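You operate a simulated robot arm through the tools that you are given. There is no shell and no other tool. Be economical: measure what you need, move in short steps, check, and stop when the job is done.

Carry out the task below with a simulated robot arm. There is one attempt and no reset: what you move stays moved.

JOB
Hold the air display, shut the green can off and fetch the yellow can.
Fine: yellow button while the gas still runs; can valve shut before the green plug goes back; the yellow can goes from the purple mat to the green mat. Set down upright: yellow can.

It is judged by the outcome, as a careful person would: the job done as asked, and still so three seconds after it is handed in. It fails if anything else is knocked over, pushed out of place, dropped, spilled or broken.

ROBOT AND FRAMES
A 6-joint arm with a two-finger parallel gripper on a trunk, on a base that drives. Base frame: it is fixed to the floor where the robot stands at the start and does not move with it; the origin is under the middle of the robot, x ahead of it, y to its left, z up. Lengths are in mm, angles in degrees, forces in N, time in s.
Its first joint turns from -166.0 to 166.0 degrees. Places, roughly: bleed tap [900, 800, 900]; blue knob [900, 1100, 900]; blue tap [800, 1000, 900]; bypass knob [1600, -1100, 1000]; can valve [1300, -200, 1100]; cylinder valve [700, 1500, 1000]; green mat [1000, 0, 900]; green plug [1250, 250, 1000]; green port [1200, -200, 900]; hood knob [1500, -700, 1000]; hood switch [1800, -1100, 900]; orange plug [1500, -750, 1000]; purple plug [1250, -250, 1000]; red knob [900, 1200, 900]; red tap [800, 1200, 900]; regulator knob [500, 1400, 1000]. Payload 3.43 kg.
Tool frame: the origin (TCP) lies between the finger pads and is the grasp point; the fingertips stand 34 mm ahead of it; z points along the fingers, y is the line along which they close. Largest opening 128 mm; finger width 24, thickness 12; the body of the gripper, 48 by 130 mm, starts 96 mm behind the TCP.
Orientation is told as [roll, pitch, yaw] about the base's x, y, z axes, in that order, counted from this pose: with the fingers straight down and closing along the base's y, the tool's x points along the base's -x, its y along +y and its z along -z.

CONTROLS
- The arm moves only by the tool nudge_tool. Its argument "series" is a list of rows, each a list of 3 entries, a list of its own where there are three numbers: the shift along the base's x, y, z in mm, then the turn, a rotation vector about the base's x, y, z in degrees, then the closure in counts, from 0 (fully open) to 255 (shut). In form: [[[tx, ty, tz], [ax, ay, az], hand], ...]. A call has 1 to 8 rows; each row shifts and turns the commanded pose from where the row before left it. Each row takes 0.2 s and may step no farther than 50 mm and 8.6 degrees from the row before; otherwise, or with a gripper value out of range, the whole call is refused. A pose out of reach is approached as far as the arm can. The call stops where the force on the tool passes 50 N (or 10 N more than at its start, if that is more) or the arm is blocked; 0.2 s more then pass. The fingers move at their own pace (about 153 mm/s each) and stop on an object; they squeeze with about 36 N. The grip force told is the motor's: it shows also when the fingers shut on nothing. Time passes only in rows, and 0.2 s behind the last, so rows that do not move let the fingers close. The reply holds the time, the measured pose of the TCP, the force on the tool along the base axes, the opening and the grip force, in the units named above and with some noise, with the torque about the TCP (base axes, N m) and any sound that the robot's microphone picked up, and new pictures: "show" is both (left out), scene, wrist or none.
- Cameras (640 x 400 px; columns grow to the right, rows downward): "scene" is now at [91.8, 144.5, 1171.5]; the picture's right is [-0.99, -0.17, 0.00], its down [-0.13, 0.80, -0.59] and it looks along [0.10, -0.58, -0.81] (base axes); focal length 214 px, centre (320, 200). "wrist" rides on the gripper at [76, -11, -160] in the tool frame; the picture's right is [0.15, 0.99, 0.00], its down [-0.88, 0.13, -0.46] and it looks along [-0.45, 0.07, 0.89] (tool axes); focal length 234 px, centre (320, 200). There is no depth. A picture from a camera that has moved, and an enlarged one, comes with that camera's place and axes in the base frame and with its lens.
- base_move(legs): drives the robot by 1 to 6 legs, each [ahead, left, turn to the left] in mm, mm and degrees, along the robot's own axes; the way and the turn of a leg run together, so that a leg with both is an arc; at most 1500 mm and 180 degrees a leg. The arm and the cameras ride along, it lands a little off, and it stops where it bumps. It gives what a move gives, and a new picture of the scene camera.
- turn_head(pan, tilt): turns the head with the scene camera to pan (to the left, within 143 degrees either way) and tilt (down, from -29 to 69), counted from straight ahead of the robot. It gives what a move gives, and a new picture of the scene camera.
- enlarge(camera, box): a new picture of the part [left, top, right, bottom] of that camera's present view, enlarged. The clock stands still meanwhile.
- close_job(): hands the job in; it is judged then, once.

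Work in short steps. Places have to be worked out from the pictures, the camera data and where the tool is seen: move nearer, look again, correct. Check each grasp and each placing, and mend what went wrong. You have 120 turns and 260 pictures in all, those below and enlarged ones among them. Open the gripper and draw the arm clear of the work before you hand the job in, unless the task says otherwise; then end with one line.

The tools are called after "Request:" as a command line: name --argument value ..., lists and objects as JSON in quotes. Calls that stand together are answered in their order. nudge_tool: Moves the arm, as the interface text tells. Its arguments: {"type":"object","properties":{"series":{"type":"array","items":{"type":"array"}},"show":{"type":"string","enum":["both","scene","wrist","none"]}},"required":["series"]} The other tools are called the same way: base_move (legs) drives the base; turn_head (pan, tilt) turns the head that bears the scene camera; enlarge (camera, box) takes an enlarged picture of a part of a camera's view; close_job () hands the job in.

At the start:

```text
time_s: 0.0
ee_pos: [697.2, 196.9, 998.3]
ee_rot: [0.0, 0.0, 0.0]
contact_force: [-0.3, 0.1, -0.6]
moment: [0.01, 0.0, 0.0]
finger_gap: 127.7
gripper_force: 0.0
robot x, y, heading: [-1.0, 0.6, -0.1]
head pan, tilt: [-80.4, 53.9]
```

scene: 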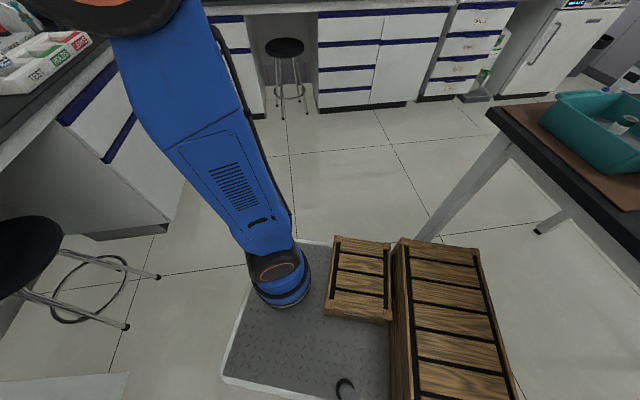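
wrist: 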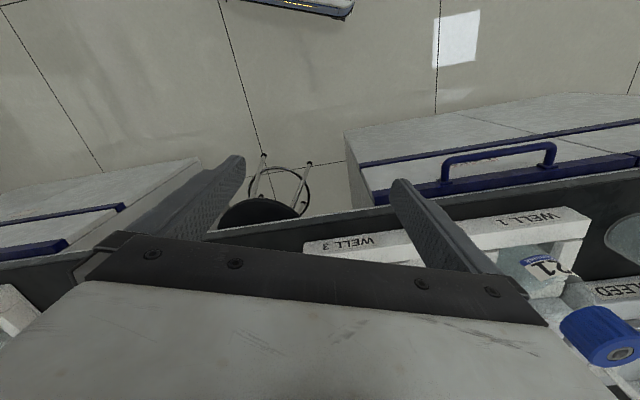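

The head looks right and down at the floor. I turn it ahead to see the work area.

Request:
turn_head --pan 0 --tilt 15

Request:
turn_head --pan -45 --tilt 15

Request:
turn_head --pan 50 --tilt 15

```text
time_s: 1.5
ee_pos: [697.3, 199.0, 999.8]
ee_rot: [0.0, 0.0, 0.0]
contact_force: [0.1, -0.2, -0.3]
moment: [0.0, 0.01, 0.01]
finger_gap: 128.0
gripper_force: 0.1
robot x, y, heading: [2.8, -0.8, -0.2]
head pan, tilt: [0.0, 15.0]
camera scene: at [173.0, 216.6, 1230.3], right [0.0, -1.0, 0.0], down [-0.26, 0.0, -0.97], along [0.97, 0.0, -0.26], focal length 214 px, centre (320, 200)
```

scene: 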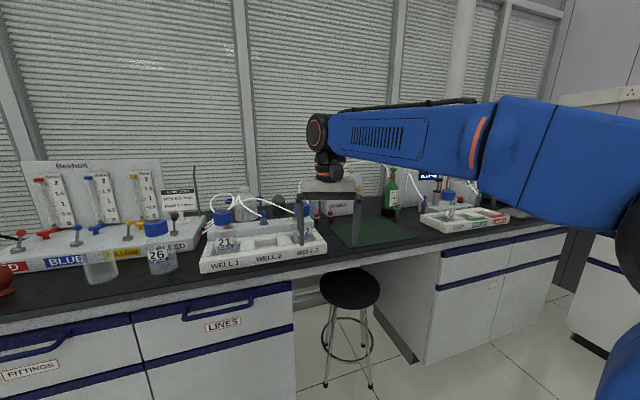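

```text
time_s: 2.7
ee_pos: [697.3, 197.2, 999.2]
ee_rot: [0.0, 0.1, 0.0]
contact_force: [0.0, 1.3, 0.0]
moment: [0.0, 0.03, 0.01]
finger_gap: 128.1
gripper_force: 0.2
robot x, y, heading: [-1.8, 0.9, 0.0]
head pan, tilt: [-45.0, 15.0]
camera scene: at [145.7, 150.7, 1230.3], right [-0.71, -0.71, 0.0], down [-0.18, 0.18, -0.97], along [0.68, -0.68, -0.26], focal length 214 px, centre (320, 200)
```

scene: 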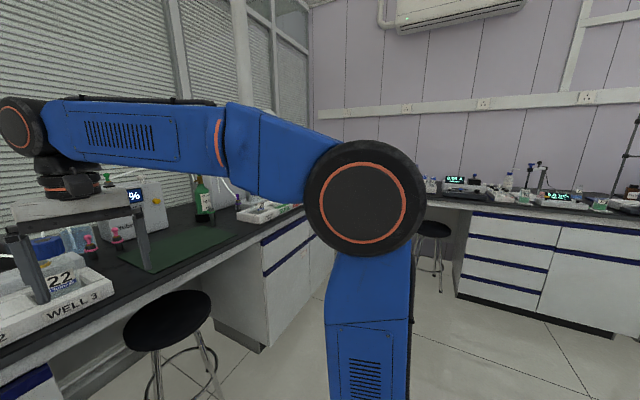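

```text
time_s: 4.4
ee_pos: [697.0, 198.0, 999.4]
ee_rot: [0.1, 0.1, 0.0]
contact_force: [-0.2, -0.6, -0.3]
moment: [-0.04, -0.02, -0.03]
finger_gap: 128.1
gripper_force: 0.1
robot x, y, heading: [0.0, -2.3, 0.1]
head pan, tilt: [50.0, 15.0]
camera scene: at [139.7, 288.2, 1230.3], right [0.77, -0.64, 0.0], down [-0.17, -0.2, -0.97], along [0.62, 0.74, -0.26], focal length 214 px, centre (320, 200)
```

scene: 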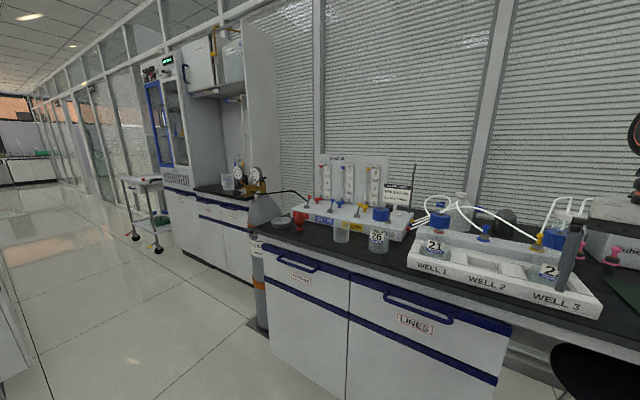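

The bench ahead holds an instrument with a "%" display, plugs and a green bottle. I look closer at that and the region to its right.

Request:
turn_head --pan -15 --tilt 18

Request:
enlarge --camera "scene" --box '[160, 120, 400, 270]'

Request:
enlarge --camera "scene" --box '[300, 120, 460, 220]'

```text
time_s: 5.7
ee_pos: [696.7, 198.0, 999.6]
ee_rot: [0.0, 0.0, 0.1]
contact_force: [-0.4, -0.3, -0.6]
moment: [-0.01, 0.0, -0.01]
finger_gap: 127.9
gripper_force: 0.1
robot x, y, heading: [1.8, 1.6, 0.0]
head pan, tilt: [-15.0, 18.0]
camera scene: at [169.8, 192.6, 1225.4], right [-0.26, -0.97, 0.0], down [-0.3, 0.08, -0.95], along [0.92, -0.25, -0.31], focal length 214 px, centre (320, 200)
```

scene: 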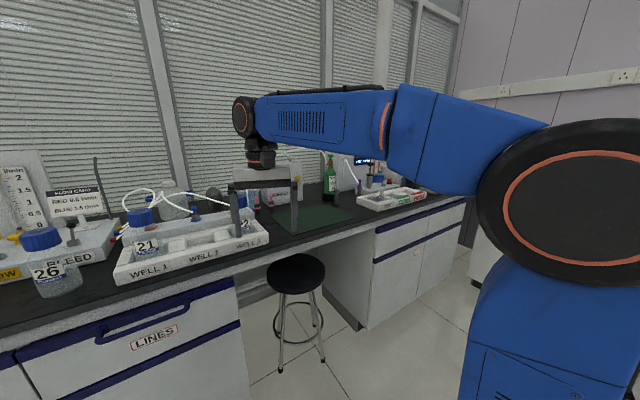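

```text
2.67 times, centred on (280, 195) of scene
camera zoom: at [169.8, 192.6, 1225.4], right [-0.26, -0.97, 0.0], down [-0.3, 0.08, -0.95], along [0.92, -0.25, -0.31], focal length 572 px, centre (427, 213)
```

zoom: 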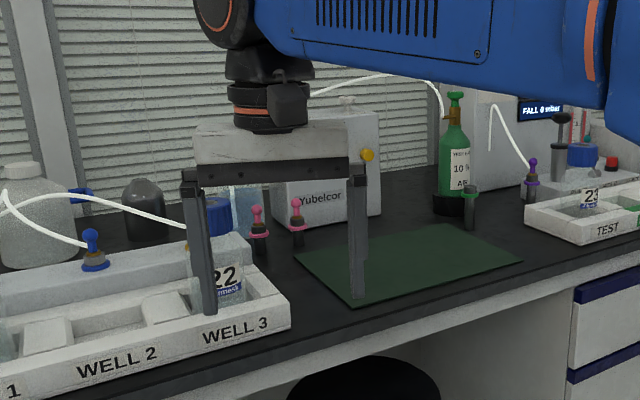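

```text
4.00 times, centred on (380, 170) of scene
camera zoom: at [169.8, 192.6, 1225.4], right [-0.26, -0.97, 0.0], down [-0.3, 0.08, -0.95], along [0.92, -0.25, -0.31], focal length 858 px, centre (80, 320)
```

zoom: 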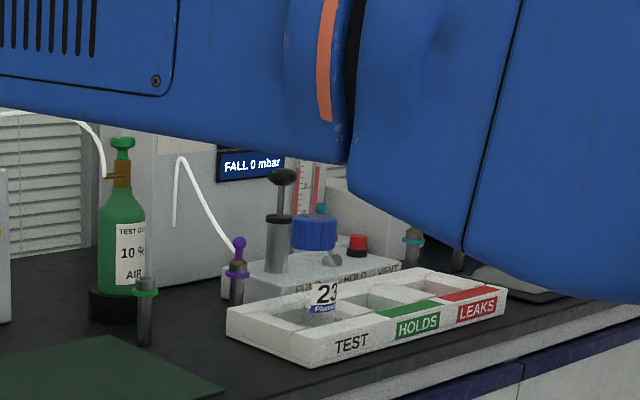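

The green gas can is at about (1300,-200) with the green port before it; the instrument has a yellow button. I now look around for the purple mat and yellow can.

Request:
turn_head --pan -100 --tilt 12

Request:
turn_head --pan -143 --tilt 15

Request:
turn_head --pan 130 --tilt 15

```text
time_s: 7.3
ee_pos: [698.5, 198.1, 999.6]
ee_rot: [0.0, 0.0, -0.1]
contact_force: [0.1, -0.1, 0.2]
moment: [0.01, 0.04, -0.03]
finger_gap: 128.3
gripper_force: 0.0
robot x, y, heading: [-0.1, 1.4, 0.2]
head pan, tilt: [-100.0, 12.0]
camera scene: at [63.5, 124.9, 1235.2], right [-0.98, 0.17, 0.0], down [0.04, 0.2, -0.98], along [-0.17, -0.96, -0.21], focal length 214 px, centre (320, 200)
```

scene: 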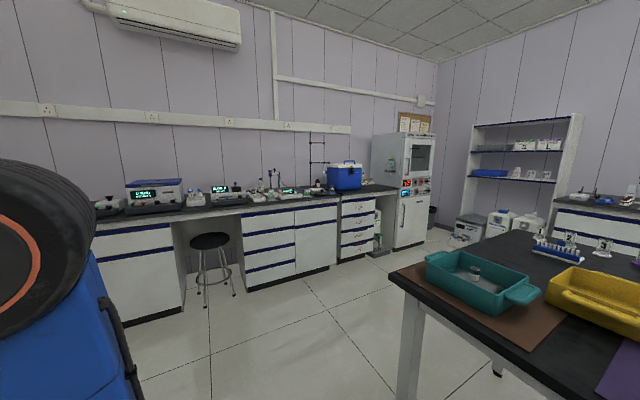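

```text
time_s: 8.4
ee_pos: [695.7, 197.2, 1000.3]
ee_rot: [0.0, 0.0, 0.0]
contact_force: [0.5, 1.1, 0.6]
moment: [-0.02, 0.02, 0.0]
finger_gap: 128.2
gripper_force: 0.0
robot x, y, heading: [1.5, 1.6, 0.3]
head pan, tilt: [-143.0, 15.0]
camera scene: at [5.1, 160.4, 1230.3], right [-0.6, 0.8, 0.0], down [0.21, 0.16, -0.97], along [-0.77, -0.58, -0.26], focal length 214 px, centre (320, 200)
```

scene: 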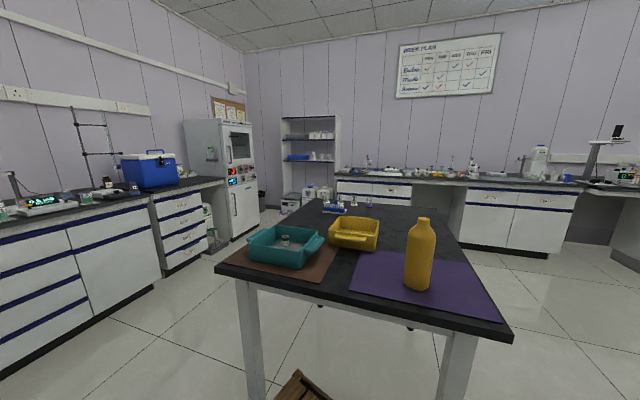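

```text
time_s: 12.2
ee_pos: [697.5, 197.0, 1000.0]
ee_rot: [0.0, 0.0, 0.1]
contact_force: [0.6, -0.2, -0.4]
moment: [-0.03, 0.0, 0.0]
finger_gap: 128.0
gripper_force: 0.1
robot x, y, heading: [0.1, 0.4, 0.0]
head pan, tilt: [130.0, 15.0]
camera scene: at [19.6, 288.3, 1230.3], right [0.77, 0.64, 0.0], down [0.17, -0.2, -0.97], along [-0.62, 0.74, -0.26], focal length 214 px, centre (320, 200)
```

scene: 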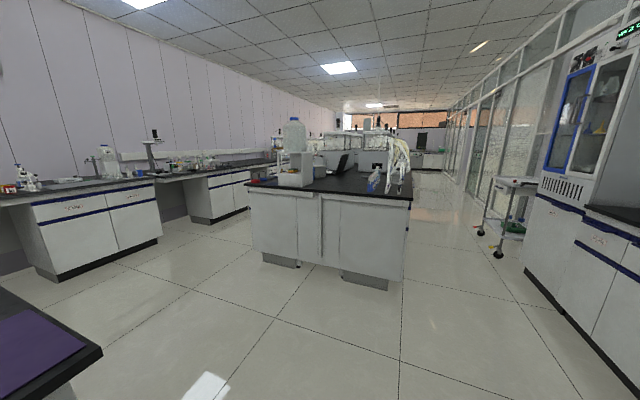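

The yellow can stands on the purple mat behind the robot. Next I look down around the robot's base to learn clearances before driving.

Request:
turn_head --pan 0 --tilt 69

Request:
turn_head --pan -110 --tilt 69

Request:
turn_head --pan 90 --tilt 60

```text
time_s: 14.3
ee_pos: [695.4, 198.0, 999.8]
ee_rot: [0.0, 0.0, 0.0]
contact_force: [0.5, 0.6, -0.4]
moment: [-0.01, 0.0, 0.0]
finger_gap: 128.3
gripper_force: 0.1
robot x, y, heading: [1.9, -1.4, 0.2]
head pan, tilt: [0.0, 68.8]
camera scene: at [135.5, 216.7, 1154.7], right [0.0, -1.0, 0.0], down [-0.93, 0.0, -0.36], along [0.36, 0.0, -0.93], focal length 214 px, centre (320, 200)
```

scene: 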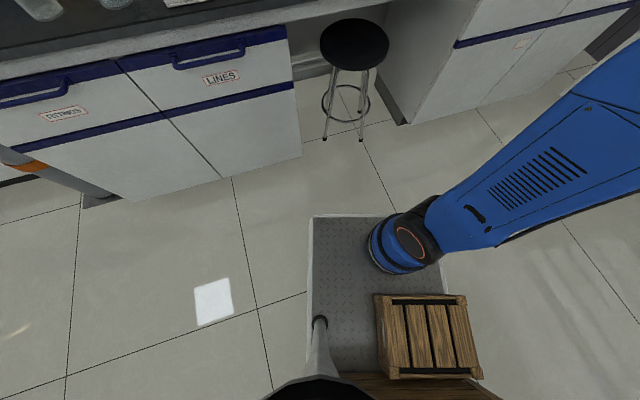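

```text
time_s: 16.2
ee_pos: [697.6, 198.0, 999.1]
ee_rot: [0.0, 0.0, 0.0]
contact_force: [0.5, -0.3, 0.6]
moment: [0.02, -0.01, 0.01]
finger_gap: 128.0
gripper_force: 0.0
robot x, y, heading: [0.3, -1.6, -0.0]
head pan, tilt: [-110.0, 68.8]
camera scene: at [60.5, 164.1, 1154.6], right [-0.94, 0.34, 0.0], down [0.32, 0.88, -0.36], along [-0.12, -0.34, -0.93], focal length 214 px, centre (320, 200)
```

scene: 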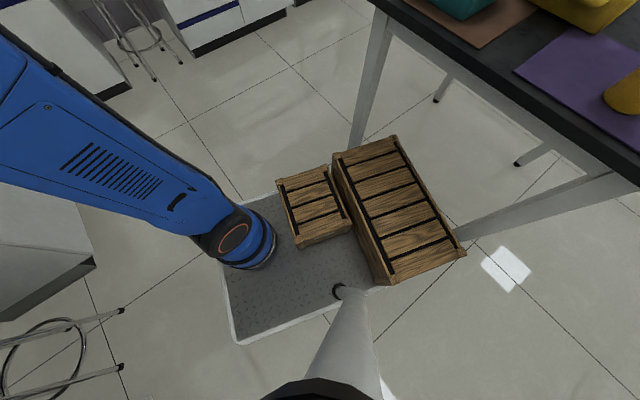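

```text
time_s: 19.1
ee_pos: [696.9, 198.3, 999.8]
ee_rot: [0.0, 0.0, 0.0]
contact_force: [-0.5, -0.3, -1.5]
moment: [-0.01, -0.02, 0.01]
finger_gap: 127.9
gripper_force: 0.0
robot x, y, heading: [2.3, 1.3, 0.1]
head pan, tilt: [90.0, 60.0]
camera scene: at [79.6, 283.3, 1164.0], right [1.0, 0.0, 0.0], down [0.0, -0.87, -0.5], along [0.0, 0.5, -0.87], focal length 214 px, centre (320, 200)
```

scene: 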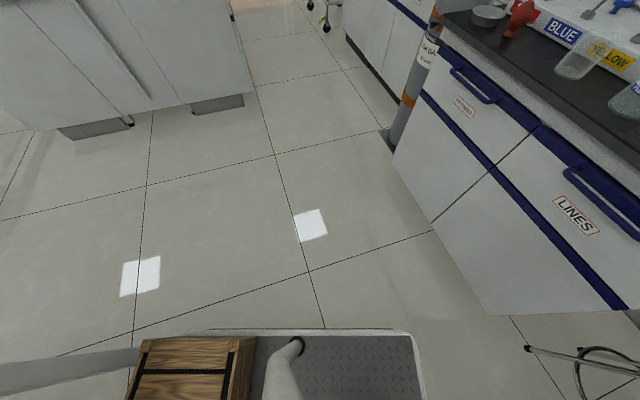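

The gray platform is the robot's base, front edge about x=400; the bench is turned about 15° with its edge about 750 away. I raise the arm first, then turn 15° left and drive ahead a bit.

Request:
nudge_tool --series '[[[-20, -20, 45], [0, 0, 0], 0], [[-20, -20, 45], [0, 0, 0], 0], [[-20, -20, 45], [0, 0, 0], 0], [[-20, -20, 40], [0, 0, 0], 0], [[-20, -20, 30], [0, 0, 0], 0]]' --show "none"

Request:
base_move --legs '[[0, 0, 15]]'

Request:
turn_head --pan 0 --tilt 45

```text
refused: row 1 steps farther than a row can; nothing moved
```

```text
time_s: 20.4
ee_pos: [620.4, 374.3, 999.7]
ee_rot: [0.1, 0.1, 15.4]
contact_force: [-0.1, 0.4, -0.4]
moment: [0.0, -0.02, -0.02]
finger_gap: 128.1
gripper_force: 0.1
robot x, y, heading: [0.5, -3.4, 15.5]
head pan, tilt: [90.0, 60.0]
camera scene: at [1.2, 294.4, 1164.0], right [0.96, 0.26, 0.0], down [0.23, -0.84, -0.5], along [-0.13, 0.48, -0.87], focal length 214 px, centre (320, 200)
```

scene: 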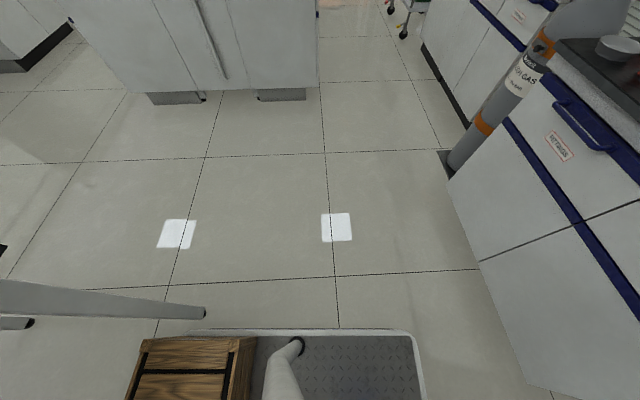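

```text
time_s: 22.1
ee_pos: [618.9, 373.9, 999.5]
ee_rot: [0.0, 0.0, 15.3]
contact_force: [0.7, -0.2, 0.3]
moment: [0.0, 0.01, -0.04]
finger_gap: 128.0
gripper_force: 0.0
robot x, y, heading: [1.2, -0.6, 15.6]
head pan, tilt: [0.0, 45.0]
camera scene: at [97.2, 251.5, 1183.5], right [0.26, -0.96, 0.0], down [-0.68, -0.19, -0.71], along [0.68, 0.19, -0.71], focal length 214 px, centre (320, 200)
```

scene: 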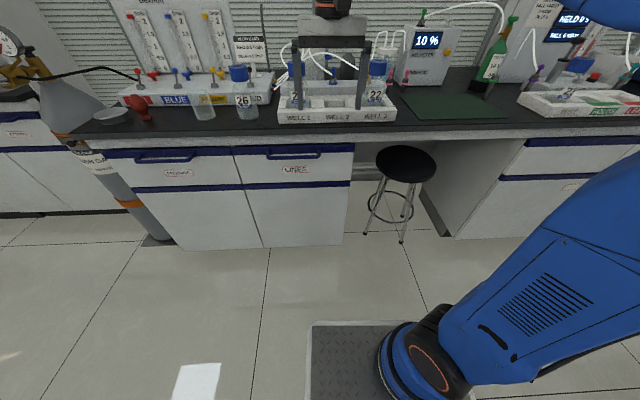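

Aligned with the bench; the analyzer shows 10 %. I raise the arm, then drive ahead 230 mm (about 320 mm clear).

Request:
nudge_tool --series '[[[0, 0, 48], [0, 0, 0], 0], [[0, 0, 48], [0, 0, 0], 0], [[0, 0, 48], [0, 0, 0], 0], [[-20, -20, 38], [0, 0, 0], 0], [[-35, -35, 0], [0, 0, 0], 0], [[-35, -35, 0], [0, 0, 0], 0], [[-35, -35, 0], [0, 0, 0], 0]]' --show "none"

Request:
base_move --legs '[[230, 0, 0]]'

Request:
turn_head --pan -25 --tilt 22

```text
time_s: 23.7
ee_pos: [496.1, 249.4, 1164.2]
ee_rot: [0.0, -0.1, 15.3]
contact_force: [1.5, 1.5, 0.0]
moment: [-0.09, 0.07, 0.03]
finger_gap: 128.1
gripper_force: 0.2
out of reach, approached as far as the arm can: row 4, 7
robot x, y, heading: [3.7, -1.8, 15.3]
head pan, tilt: [0.0, 45.0]
```

```text
time_s: 25.4
ee_pos: [715.8, 306.8, 1164.4]
ee_rot: [0.0, -0.1, 15.0]
contact_force: [-1.0, -0.1, -0.4]
moment: [0.0, 0.0, 0.01]
finger_gap: 128.1
gripper_force: 0.1
robot x, y, heading: [223.9, 59.4, 15.0]
head pan, tilt: [0.0, 45.0]
camera scene: at [318.1, 310.6, 1183.5], right [0.26, -0.97, 0.0], down [-0.68, -0.18, -0.71], along [0.68, 0.18, -0.71], focal length 214 px, centre (320, 200)
```

scene: 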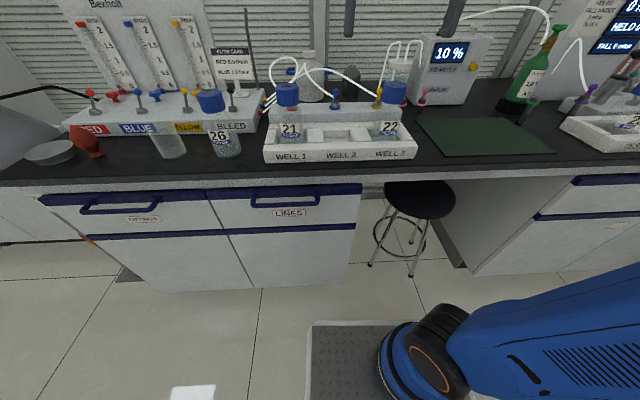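

```text
time_s: 26.3
ee_pos: [715.9, 306.8, 1164.2]
ee_rot: [0.1, -0.2, 14.9]
contact_force: [0.2, 0.4, -0.3]
moment: [-0.02, 0.02, 0.02]
finger_gap: 128.0
gripper_force: 0.0
robot x, y, heading: [219.7, 58.6, 15.1]
head pan, tilt: [-25.0, 22.0]
camera scene: at [331.0, 273.5, 1218.9], right [-0.17, -0.99, 0.0], down [-0.37, 0.06, -0.93], along [0.91, -0.16, -0.38], focal length 214 px, centre (320, 200)
```

scene: 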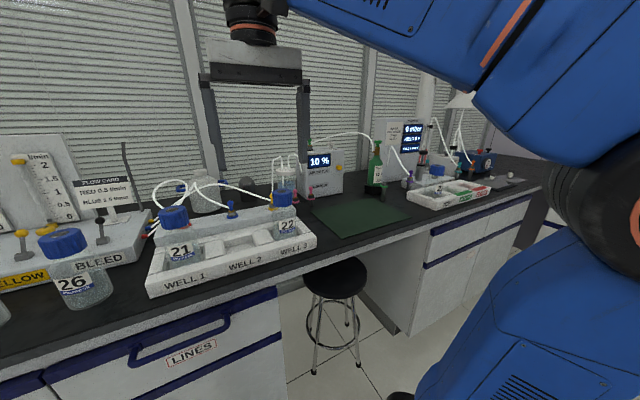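

Now a close look at the analyzer and the can.

Request:
enlarge --camera "scene" --box '[290, 125, 418, 205]'

Request:
enlarge --camera "scene" --box '[350, 110, 430, 160]'

```text
5.00 times, centred on (354, 165) of scene
camera zoom: at [331.0, 273.5, 1218.9], right [-0.17, -0.99, 0.0], down [-0.37, 0.06, -0.93], along [0.91, -0.16, -0.38], focal length 1072 px, centre (150, 375)
```

zoom: 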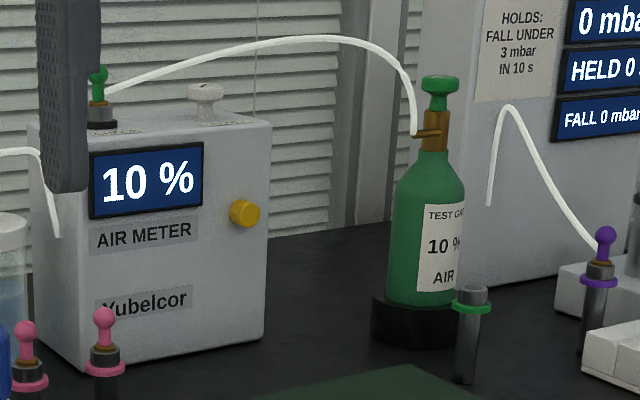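

```text
8.00 times, centred on (390, 135) of scene
camera zoom: at [331.0, 273.5, 1218.9], right [-0.17, -0.99, 0.0], down [-0.37, 0.06, -0.93], along [0.91, -0.16, -0.38], focal length 1716 px, centre (-240, 720)
```

zoom: 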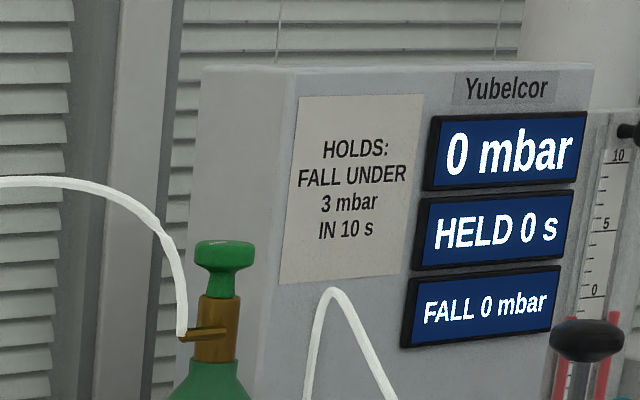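

The AIR METER's front face is at about u=1200 (bench-normal), yellow button about (1229, 32, 992), can knob about (1250,-150,1092). I move over the bench at height with fingers closing.

Request:
nudge_tool --series '[[[36, -25, 0], [0, 0, 0], 255], [[36, -25, 0], [0, 0, 0], 255], [[36, -25, 0], [0, 0, 0], 255], [[36, -25, 0], [0, 0, 0], 255], [[36, -25, 0], [0, 0, 0], 255], [[36, -25, 0], [0, 0, 0], 255], [[36, -25, 0], [0, 0, 0], 255], [[36, -25, 0], [0, 0, 0], 255]]'

```text
time_s: 28.1
ee_pos: [1003.4, 107.3, 1165.9]
ee_rot: [0.0, -0.3, 15.0]
contact_force: [-0.3, 0.0, 0.2]
moment: [-0.02, -0.12, 0.0]
finger_gap: 0.0
gripper_force: 33.0
robot x, y, heading: [221.9, 61.0, 15.0]
head pan, tilt: [-25.0, 22.0]
camera scene: at [330.5, 273.5, 1219.0], right [-0.17, -0.98, 0.0], down [-0.37, 0.06, -0.93], along [0.91, -0.16, -0.37], focal length 214 px, centre (320, 200)
camera wrist: at [933.0, 76.1, 1324.8], right [-0.4, 0.92, 0.0], down [0.81, 0.35, 0.46], along [0.42, 0.18, -0.89], focal length 234 px, centre (320, 200)
```

scene: 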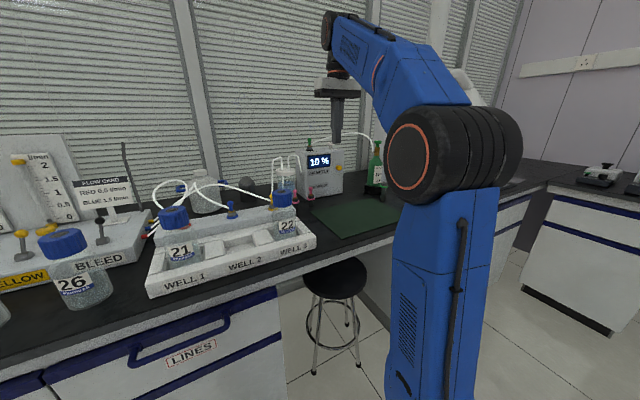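
wrist: 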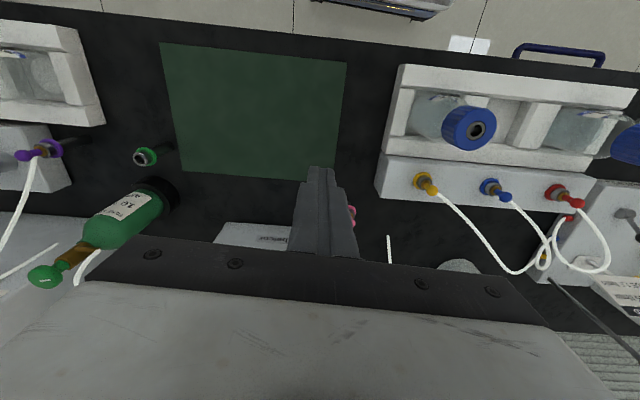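

Cross-checking the wrist view puts things ~45 mm farther: can knob (1297,-171,1087), button about (1282,18,979). I approach a spot before the button and descend.

Request:
nudge_tool --series '[[[42, -24, 0], [0, 0, 0], 255], [[42, -24, 0], [0, 0, 0], 255], [[42, -24, 0], [0, 0, 0], 255], [[38, -21, 0], [0, 0, 0], 255], [[10, -7, -40], [0, 0, 0], 255], [[0, 0, -45], [0, 0, 0], 255], [[0, 0, -45], [0, 0, 0], 255], [[0, 0, -30], [0, 0, 0], 255]]'

Request:
enlarge --camera "scene" --box '[280, 110, 408, 190]'

```text
time_s: 29.9
ee_pos: [1164.6, 7.2, 964.4]
ee_rot: [0.1, -0.2, 15.0]
contact_force: [0.8, 0.4, -0.2]
moment: [-0.02, -0.02, -0.01]
finger_gap: 0.0
gripper_force: 33.0
out of reach, approached as far as the arm can: row 1, 2, 3, 4
robot x, y, heading: [220.1, 57.2, 14.8]
head pan, tilt: [-25.0, 22.0]
camera scene: at [331.0, 273.4, 1218.9], right [-0.17, -0.98, 0.0], down [-0.37, 0.06, -0.93], along [0.91, -0.16, -0.37], focal length 214 px, centre (320, 200)
camera wrist: at [1094.4, -23.5, 1124.2], right [-0.4, 0.92, 0.0], down [0.81, 0.35, 0.46], along [0.42, 0.18, -0.89], focal length 234 px, centre (320, 200)
```

scene: 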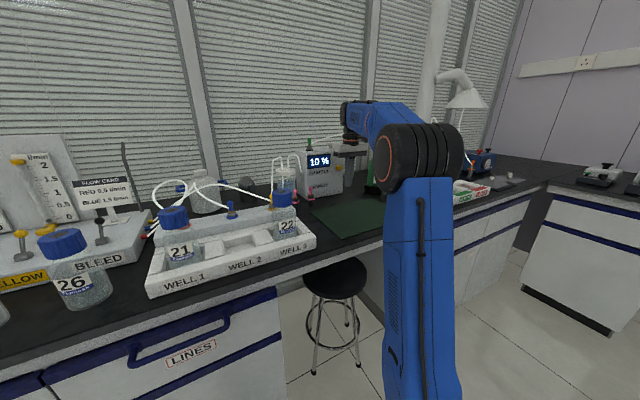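
wrist: 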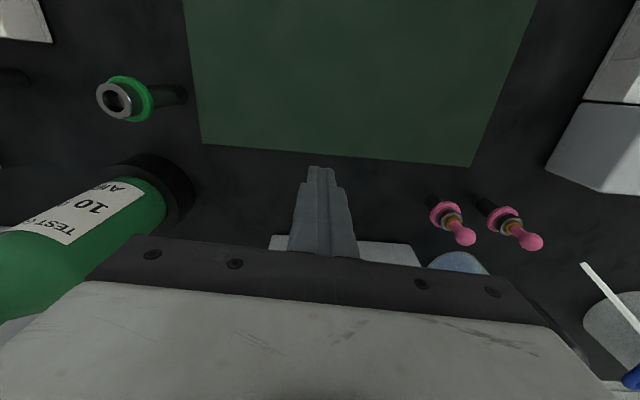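

```text
5.00 times, centred on (344, 150) of scene
camera zoom: at [331.0, 273.4, 1218.9], right [-0.17, -0.98, 0.0], down [-0.37, 0.06, -0.93], along [0.91, -0.16, -0.37], focal length 1072 px, centre (200, 450)
```

zoom: 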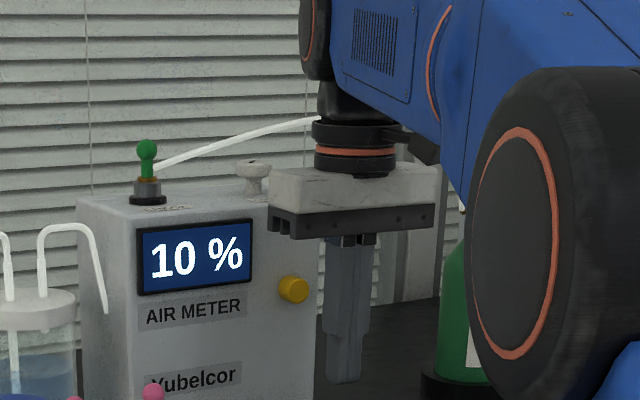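

Tool fix confirms the projection. I raise to z≈1005, line up with the button (v≈-312) and close in to about 25 mm.

Request:
nudge_tool --series '[[[0, 0, 41], [0, 0, 0], 255], [[35, 0, 0], [0, 0, 0], 255], [[25, 0, 0], [0, 0, 0], 255]]' --show "wrist"

Request:
enlarge --camera "scene" --box '[300, 125, 380, 175]'

```text
time_s: 30.7
ee_pos: [1222.6, 8.2, 1008.6]
ee_rot: [0.1, -0.3, 15.1]
contact_force: [0.2, 1.0, 1.4]
moment: [0.01, -0.07, -0.03]
finger_gap: 0.0
gripper_force: 32.3
robot x, y, heading: [221.6, 62.0, 14.8]
head pan, tilt: [-25.0, 22.0]
camera wrist: at [1152.4, -23.3, 1168.5], right [-0.4, 0.92, 0.0], down [0.81, 0.35, 0.46], along [0.42, 0.18, -0.89], focal length 234 px, centre (320, 200)
```

wrist: 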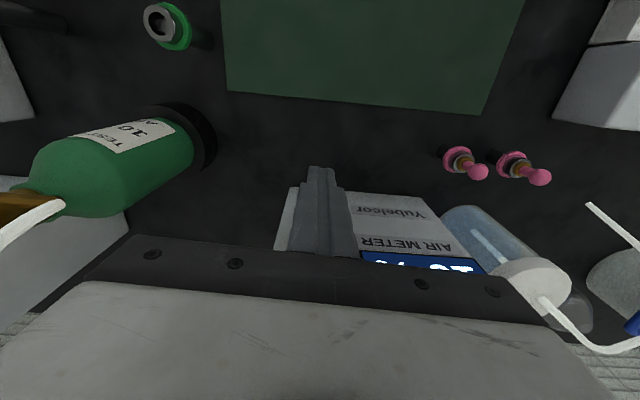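

```text
8.00 times, centred on (340, 150) of scene
camera zoom: at [330.6, 273.4, 1219.0], right [-0.17, -0.98, 0.0], down [-0.37, 0.06, -0.93], along [0.91, -0.16, -0.37], focal length 1716 px, centre (160, 600)
```

zoom: 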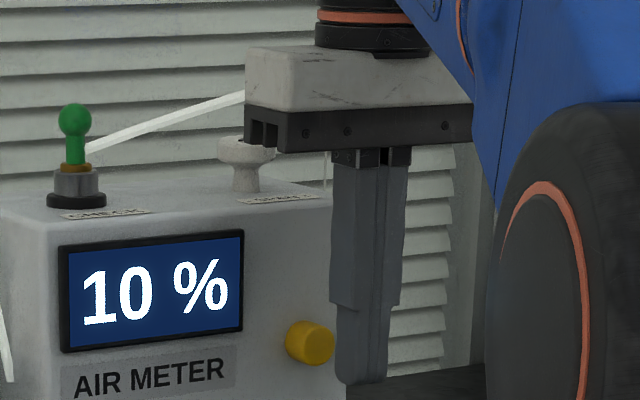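

The finger is ~11 mm right of the button and a bit high. I shift left 11, down 10, and creep in along the bench normal.

Request:
nudge_tool --series '[[[-2.8, 10.6, -10], [0, 0, 0], 255], [[14.5, 3.9, 0], [0, 0, 0], 255], [[9.7, 2.6, 0], [0, 0, 0], 255]]' --show "none"

Request:
enlarge --camera "scene" --box '[300, 125, 380, 175]'

```text
time_s: 31.5
ee_pos: [1246.3, 24.2, 996.0]
ee_rot: [0.1, -0.1, 15.0]
contact_force: [-0.1, -0.3, 0.5]
moment: [-0.03, 0.0, -0.02]
finger_gap: 0.3
gripper_force: 32.9
robot x, y, heading: [218.5, 58.5, 15.0]
head pan, tilt: [-25.0, 22.0]
```

```text
8.00 times, centred on (340, 150) of scene
camera zoom: at [331.0, 273.4, 1218.9], right [-0.17, -0.98, 0.0], down [-0.37, 0.06, -0.93], along [0.91, -0.16, -0.37], focal length 1716 px, centre (160, 600)
```

zoom: 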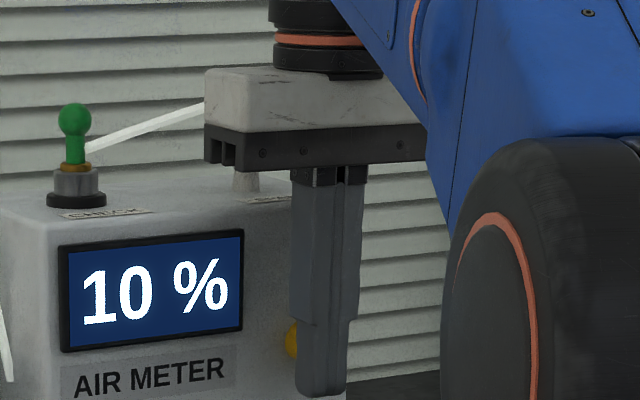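

Now covering the button. I creep in by 4 mm rows until it yields.

Request:
nudge_tool --series '[[[4.8, 1.3, 0], [0, 0, 0], 255], [[4.8, 1.3, 0], [0, 0, 0], 255], [[3.9, 1, 0], [0, 0, 0], 255]]' --show "none"

Request:
enlarge --camera "scene" --box '[300, 125, 380, 175]'

```text
time_s: 32.3
ee_pos: [1259.2, 28.1, 995.1]
ee_rot: [0.2, -0.1, 15.0]
contact_force: [-0.7, 0.5, -0.1]
moment: [0.02, 0.03, -0.01]
finger_gap: 0.0
gripper_force: 33.4
robot x, y, heading: [217.4, 58.5, 15.0]
head pan, tilt: [-25.0, 22.0]
```

```text
8.00 times, centred on (340, 150) of scene
camera zoom: at [331.0, 273.4, 1218.9], right [-0.17, -0.98, 0.0], down [-0.37, 0.06, -0.93], along [0.91, -0.16, -0.37], focal length 1716 px, centre (160, 600)
```

zoom: 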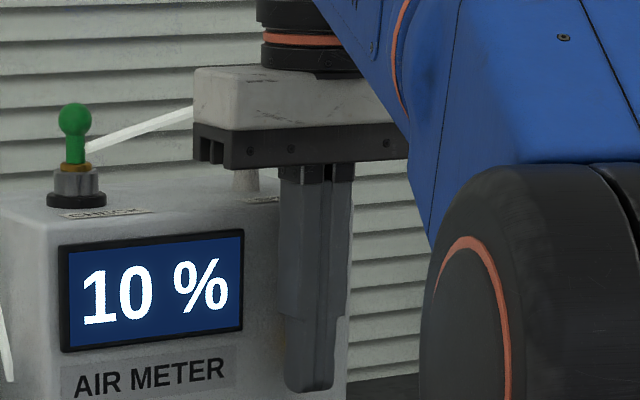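

No contact yet; I continue in small steps.

Request:
nudge_tool --series '[[[2.9, 0.8, 0], [0, 0, 0], 255], [[2.9, 0.8, 0], [0, 0, 0], 255], [[2.9, 0.8, 0], [0, 0, 0], 255]]' --show "none"

Request:
enlarge --camera "scene" --box '[300, 125, 380, 175]'

```text
time_s: 33.1
ee_pos: [1266.5, 30.1, 995.9]
ee_rot: [0.1, -0.1, 15.0]
contact_force: [-2.7, -1.2, -0.1]
moment: [0.0, 0.01, -0.05]
finger_gap: 0.1
gripper_force: 33.3
robot x, y, heading: [218.3, 58.3, 15.3]
head pan, tilt: [-25.0, 22.0]
heard: click
```

```text
8.00 times, centred on (340, 150) of scene
camera zoom: at [330.9, 273.3, 1219.0], right [-0.17, -0.98, 0.0], down [-0.37, 0.06, -0.93], along [0.91, -0.16, -0.37], focal length 1716 px, centre (160, 600)
```

zoom: 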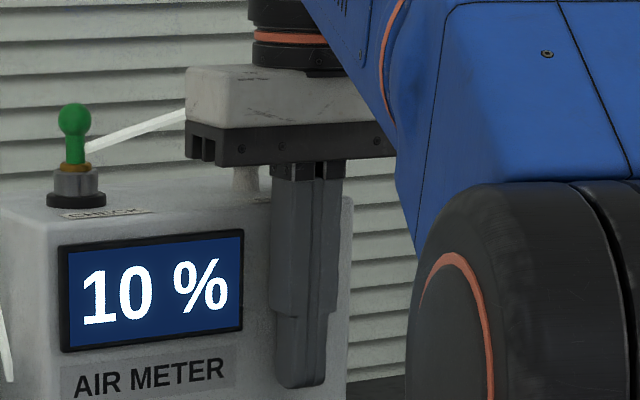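

A click was heard: pressed. I back off and look at the display.

Request:
nudge_tool --series '[[[-19, -5, 0], [0, 0, 0], 255], [[-38, -10, 0], [0, 0, 0], 255], [[-38, -10, 10], [0, 0, 0], 255]]' --show "none"

Request:
enlarge --camera "scene" --box '[290, 120, 418, 200]'

```text
time_s: 33.9
ee_pos: [1172.3, 4.2, 1003.9]
ee_rot: [0.1, -0.2, 15.1]
contact_force: [0.3, 0.4, -0.8]
moment: [0.0, 0.11, -0.02]
finger_gap: 0.1
gripper_force: 33.5
robot x, y, heading: [220.2, 60.6, 15.1]
head pan, tilt: [-25.0, 22.0]
```

```text
5.00 times, centred on (354, 160) of scene
camera zoom: at [331.5, 273.5, 1218.9], right [-0.17, -0.98, 0.0], down [-0.37, 0.06, -0.93], along [0.91, -0.16, -0.38], focal length 1072 px, centre (150, 400)
```

zoom: 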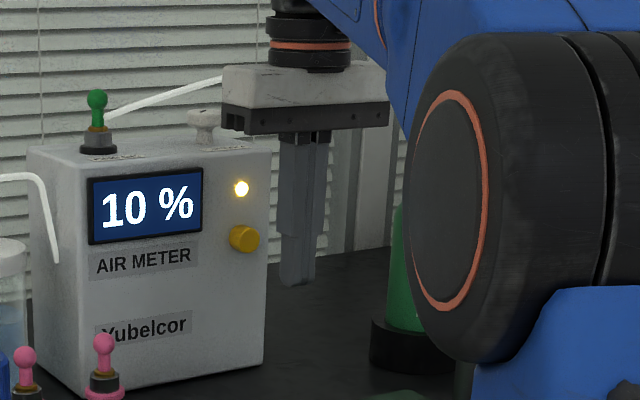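

The lamp above the button is lit and shows the value held. Now to the can valve: I raise, shift right in front of the can, and begin turning the gripper so it closes along the bench normal, fingers half open.

Request:
nudge_tool --series '[[[-10, -15, 40], [0, 0, 8.5], 100], [[-10, -15, 40], [0, 0, 8.5], 100], [[-5, -20, 40], [0, 0, 8.5], 100], [[0, -25, 25], [0, 0, 8.5], 100], [[0, -25, 0], [0, 0, 8.5], 100], [[0, -25, 0], [0, 0, 8.5], 100], [[0, -25, 0], [0, 0, 8.5], 100], [[0, -20, 0], [0, 0, 8.5], 100]]'

```text
time_s: 35.7
ee_pos: [1131.8, -160.8, 1115.2]
ee_rot: [-0.2, -0.2, 83.2]
contact_force: [-0.1, -0.2, 0.3]
moment: [0.01, -0.03, -0.01]
finger_gap: 77.6
gripper_force: 0.1
out of reach, approached as far as the arm can: row 4, 5, 6, 7, 8
robot x, y, heading: [221.1, 60.7, 14.9]
head pan, tilt: [-25.0, 22.0]
camera scene: at [330.9, 273.5, 1218.9], right [-0.17, -0.98, 0.0], down [-0.37, 0.06, -0.93], along [0.91, -0.16, -0.37], focal length 214 px, centre (320, 200)
camera wrist: at [1134.0, -237.9, 1275.1], right [-1.0, -0.03, 0.0], down [-0.03, 0.89, 0.46], along [-0.01, 0.46, -0.89], focal length 234 px, centre (320, 200)
```

scene: 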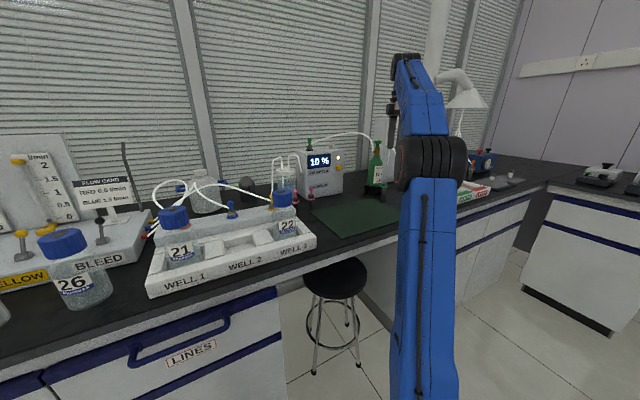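
wrist: 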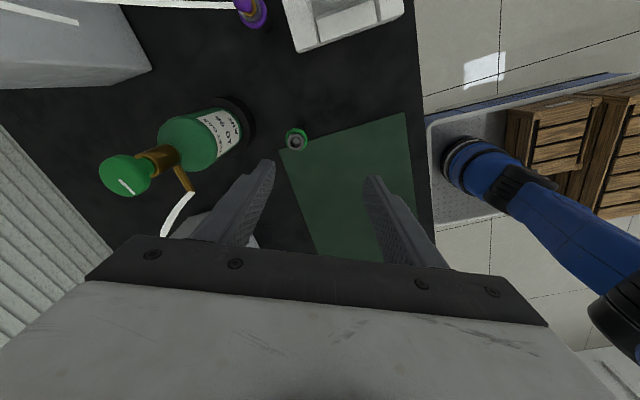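

The arm can't get higher than ~1115 at this radius; I need the base closer. I look down at the gap between platform and cabinets.

Request:
turn_head --pan 0 --tilt 65

```text
time_s: 36.8
ee_pos: [1131.8, -160.8, 1116.9]
ee_rot: [-0.2, -0.2, 83.0]
contact_force: [-0.3, 0.3, -0.1]
moment: [0.02, 0.0, 0.01]
finger_gap: 77.7
gripper_force: 0.0
robot x, y, heading: [217.4, 58.3, 15.0]
head pan, tilt: [0.0, 65.0]
camera scene: at [298.3, 305.2, 1158.5], right [0.26, -0.97, 0.0], down [-0.88, -0.23, -0.42], along [0.41, 0.11, -0.91], focal length 214 px, centre (320, 200)
```

scene: 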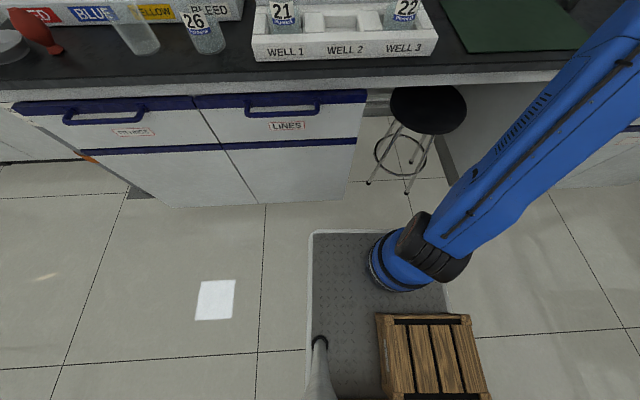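

Gap to the cabinet is roughly 150–200 mm. I pull the tool back and left, then drive 120 ahead and 150 right in steps.

Request:
nudge_tool --series '[[[-38, 22, 0], [0, 0, 0], 100], [[-38, 22, 0], [0, 0, 0], 100], [[-38, 22, 0], [0, 0, 0], 100], [[-38, 22, 5], [0, 0, 0], 100], [[-34, 20, 5], [0, 0, 0], 100]]' --show "none"

Request:
base_move --legs '[[0, -150, 0], [110, 0, 0]]'

```text
time_s: 38.0
ee_pos: [947.8, -52.6, 1125.0]
ee_rot: [0.2, -0.2, 83.0]
contact_force: [1.3, -0.1, 0.5]
moment: [0.0, 0.06, -0.01]
finger_gap: 77.8
gripper_force: 0.1
robot x, y, heading: [223.3, 62.3, 14.9]
head pan, tilt: [0.0, 65.0]
```

```text
time_s: 40.1
ee_pos: [1091.3, -171.5, 1127.1]
ee_rot: [0.2, -0.2, 82.7]
contact_force: [0.5, -0.7, 0.0]
moment: [0.0, 0.0, -0.01]
finger_gap: 77.8
gripper_force: 0.1
robot x, y, heading: [361.3, -55.0, 14.9]
head pan, tilt: [0.0, 65.0]
camera scene: at [443.2, 189.5, 1158.5], right [0.25, -0.97, 0.0], down [-0.88, -0.23, -0.42], along [0.41, 0.11, -0.91], focal length 214 px, centre (320, 200)
```

scene: 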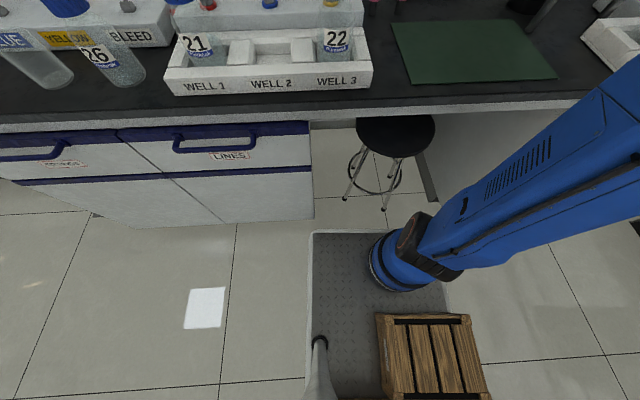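

Driven safely. I raise and turn the gripper to yaw ~133 and look at the can.

Request:
nudge_tool --series '[[[0, 0, 10], [0, 0, 8.5], 100], [[0, 0, 10], [0, 0, 8.5], 100], [[0, 0, 10], [0, 0, 8.5], 100], [[0, 0, 0], [0, 0, 8.5], 100], [[0, 0, 0], [0, 0, 8.5], 100], [[0, 0, 0], [0, 0, 7.5], 100]]' --show "wrist"

Request:
turn_head --pan -38 --tilt 15

```text
time_s: 41.5
ee_pos: [1091.1, -171.2, 1157.7]
ee_rot: [0.3, -0.2, 132.9]
contact_force: [0.3, -0.1, 0.1]
moment: [0.02, 0.03, -0.01]
finger_gap: 77.9
gripper_force: 0.0
robot x, y, heading: [363.0, -55.7, 14.6]
head pan, tilt: [0.0, 65.0]
camera wrist: at [1152.4, -219.9, 1316.7], right [-0.63, -0.78, 0.0], down [-0.69, 0.56, 0.46], along [-0.36, 0.29, -0.89], focal length 234 px, centre (320, 200)
```

wrist: 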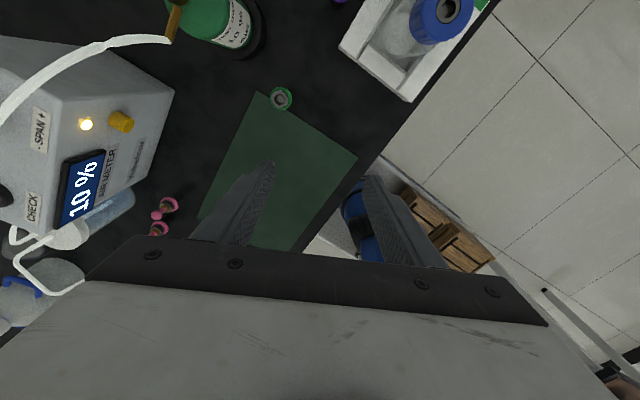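

```text
time_s: 42.7
ee_pos: [1091.0, -172.0, 1157.5]
ee_rot: [0.1, -0.2, 132.6]
contact_force: [0.3, 0.2, -0.1]
moment: [0.0, 0.0, -0.03]
finger_gap: 77.9
gripper_force: 0.0
robot x, y, heading: [365.9, -57.8, 15.0]
head pan, tilt: [-38.0, 15.0]
camera scene: at [470.4, 137.2, 1230.3], right [-0.39, -0.92, 0.0], down [-0.24, 0.1, -0.97], along [0.89, -0.38, -0.26], focal length 214 px, centre (320, 200)
```

scene: 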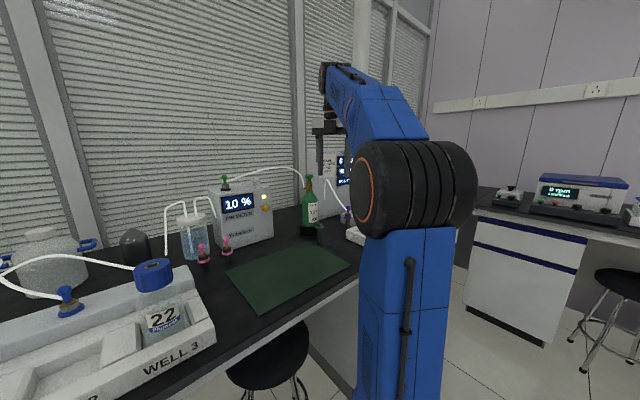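

I measure the knob from this viewpoint.

Request:
enlarge --camera "scene" --box '[260, 140, 372, 210]'

```text
5.71 times, centred on (316, 175) of scene
camera zoom: at [470.4, 137.2, 1230.3], right [-0.39, -0.92, 0.0], down [-0.24, 0.1, -0.97], along [0.89, -0.38, -0.26], focal length 1226 px, centre (343, 343)
```

zoom: 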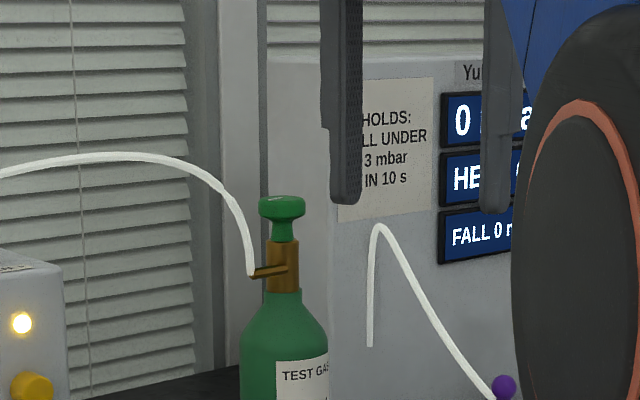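

Three rays agree: knob at about (1285,-163,1097), ~34 mm wide. I move above it at z≈1157 (tips 15 mm above its top).

Request:
nudge_tool --series '[[[40, 2, 3], [0, 0, 0], 100], [[40, 2, 0], [0, 0, 0], 100], [[40, 2, 0], [0, 0, 0], 100], [[40, 2, 0], [0, 0, 0], 100], [[34, 1, 0], [0, 0, 0], 100]]'

Request:
enlarge --camera "scene" --box '[260, 130, 372, 200]'

```text
time_s: 43.9
ee_pos: [1273.3, -161.2, 1128.5]
ee_rot: [-0.2, 0.1, 132.7]
contact_force: [-1.0, 0.2, 0.8]
moment: [-0.03, -0.07, 0.01]
finger_gap: 77.8
gripper_force: 0.1
out of reach, approached as far as the arm can: row 3, 4, 5
robot x, y, heading: [364.0, -59.6, 14.9]
head pan, tilt: [-38.0, 15.0]
camera scene: at [470.0, 137.2, 1230.4], right [-0.39, -0.92, 0.0], down [-0.24, 0.1, -0.97], along [0.89, -0.38, -0.26], focal length 214 px, centre (320, 200)
camera wrist: at [1333.5, -209.3, 1289.2], right [-0.63, -0.78, 0.0], down [-0.69, 0.56, 0.45], along [-0.35, 0.29, -0.89], focal length 234 px, centre (320, 200)
```

scene: 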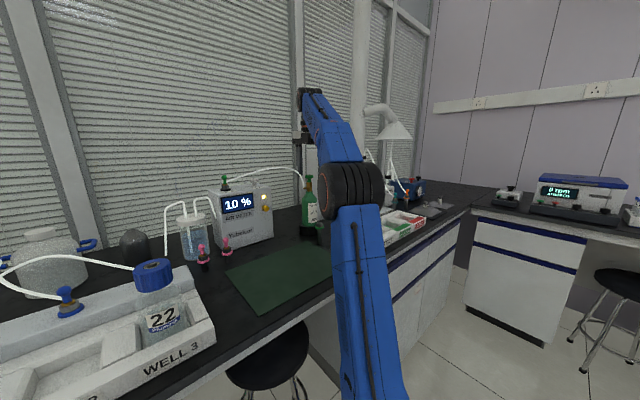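
wrist: 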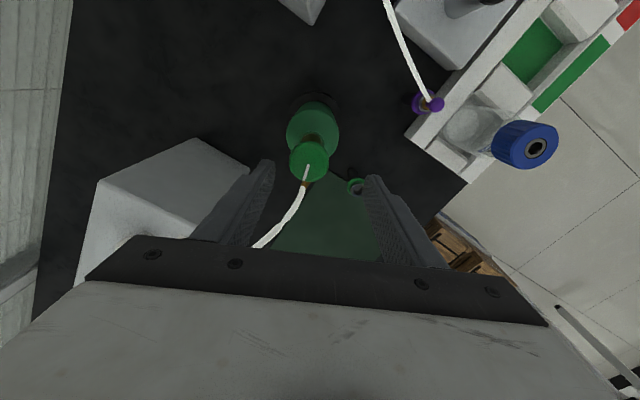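

```text
5.71 times, centred on (316, 165) of scene
camera zoom: at [470.0, 137.2, 1230.4], right [-0.39, -0.92, 0.0], down [-0.24, 0.1, -0.97], along [0.89, -0.38, -0.26], focal length 1226 px, centre (343, 400)
```

zoom: 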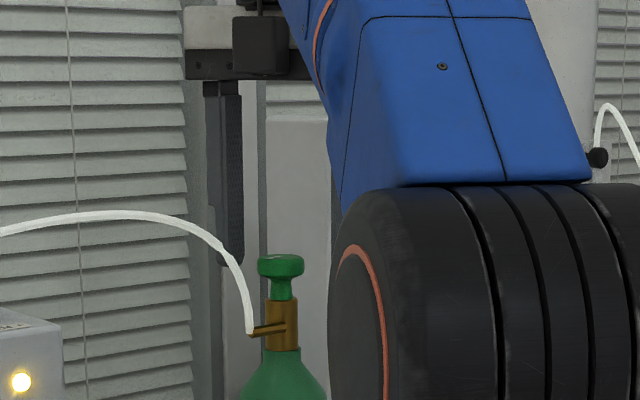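

Knob refined to (1291,-164,1098); it lies between the fingers. I shift 18 mm out and lower to z≈1105.

Request:
nudge_tool --series '[[[9, -1.5, -10], [0, 0, 0], 100], [[9, -1.5, -12], [0, 0, 0], 100]]'

```text
time_s: 44.5
ee_pos: [1292.2, -164.1, 1106.9]
ee_rot: [0.1, -0.2, 132.8]
contact_force: [0.3, -0.3, 0.8]
moment: [-0.04, -0.06, 0.04]
finger_gap: 78.0
gripper_force: 0.1
robot x, y, heading: [364.2, -58.5, 14.5]
head pan, tilt: [-38.0, 15.0]
camera scene: at [470.3, 137.2, 1230.3], right [-0.39, -0.92, 0.0], down [-0.24, 0.1, -0.97], along [0.89, -0.38, -0.26], focal length 214 px, centre (320, 200)
camera wrist: at [1353.6, -212.1, 1266.6], right [-0.63, -0.78, 0.0], down [-0.69, 0.56, 0.46], along [-0.36, 0.29, -0.89], focal length 234 px, centre (320, 200)
```

scene: 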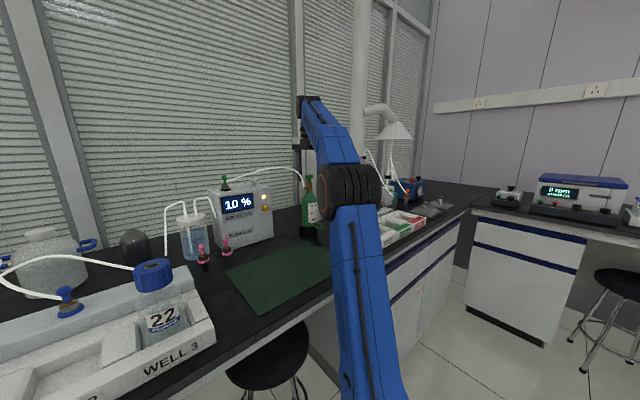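
wrist: 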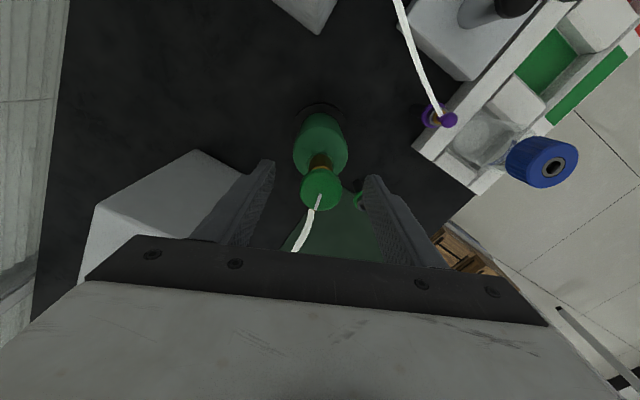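

The knob sits right at the grasp point. I lower 5 mm and close on it.

Request:
nudge_tool --series '[[[0, 0, -5], [0, 0, 0], 130], [[0, 0, 0], [0, 0, 0], 170], [[0, 0, 0], [0, 0, 0], 255], [[0, 0, 0], [0, 0, 0], 255]]' --show "wrist"

```text
time_s: 45.5
ee_pos: [1291.7, -163.3, 1101.4]
ee_rot: [0.2, -0.4, 132.7]
contact_force: [-13.9, -4.6, -9.9]
moment: [0.2, 0.48, 0.0]
finger_gap: 33.4
gripper_force: 44.5
robot x, y, heading: [366.4, -54.7, 14.8]
head pan, tilt: [-38.0, 15.0]
camera wrist: at [1353.0, -212.4, 1261.5], right [-0.63, -0.78, 0.0], down [-0.69, 0.56, 0.46], along [-0.36, 0.29, -0.89], focal length 234 px, centre (320, 200)
```

wrist: 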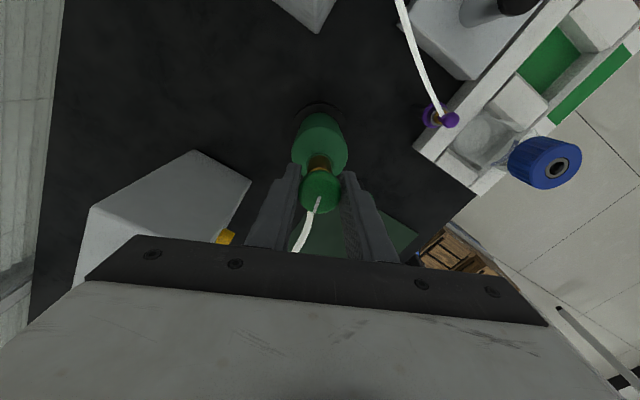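

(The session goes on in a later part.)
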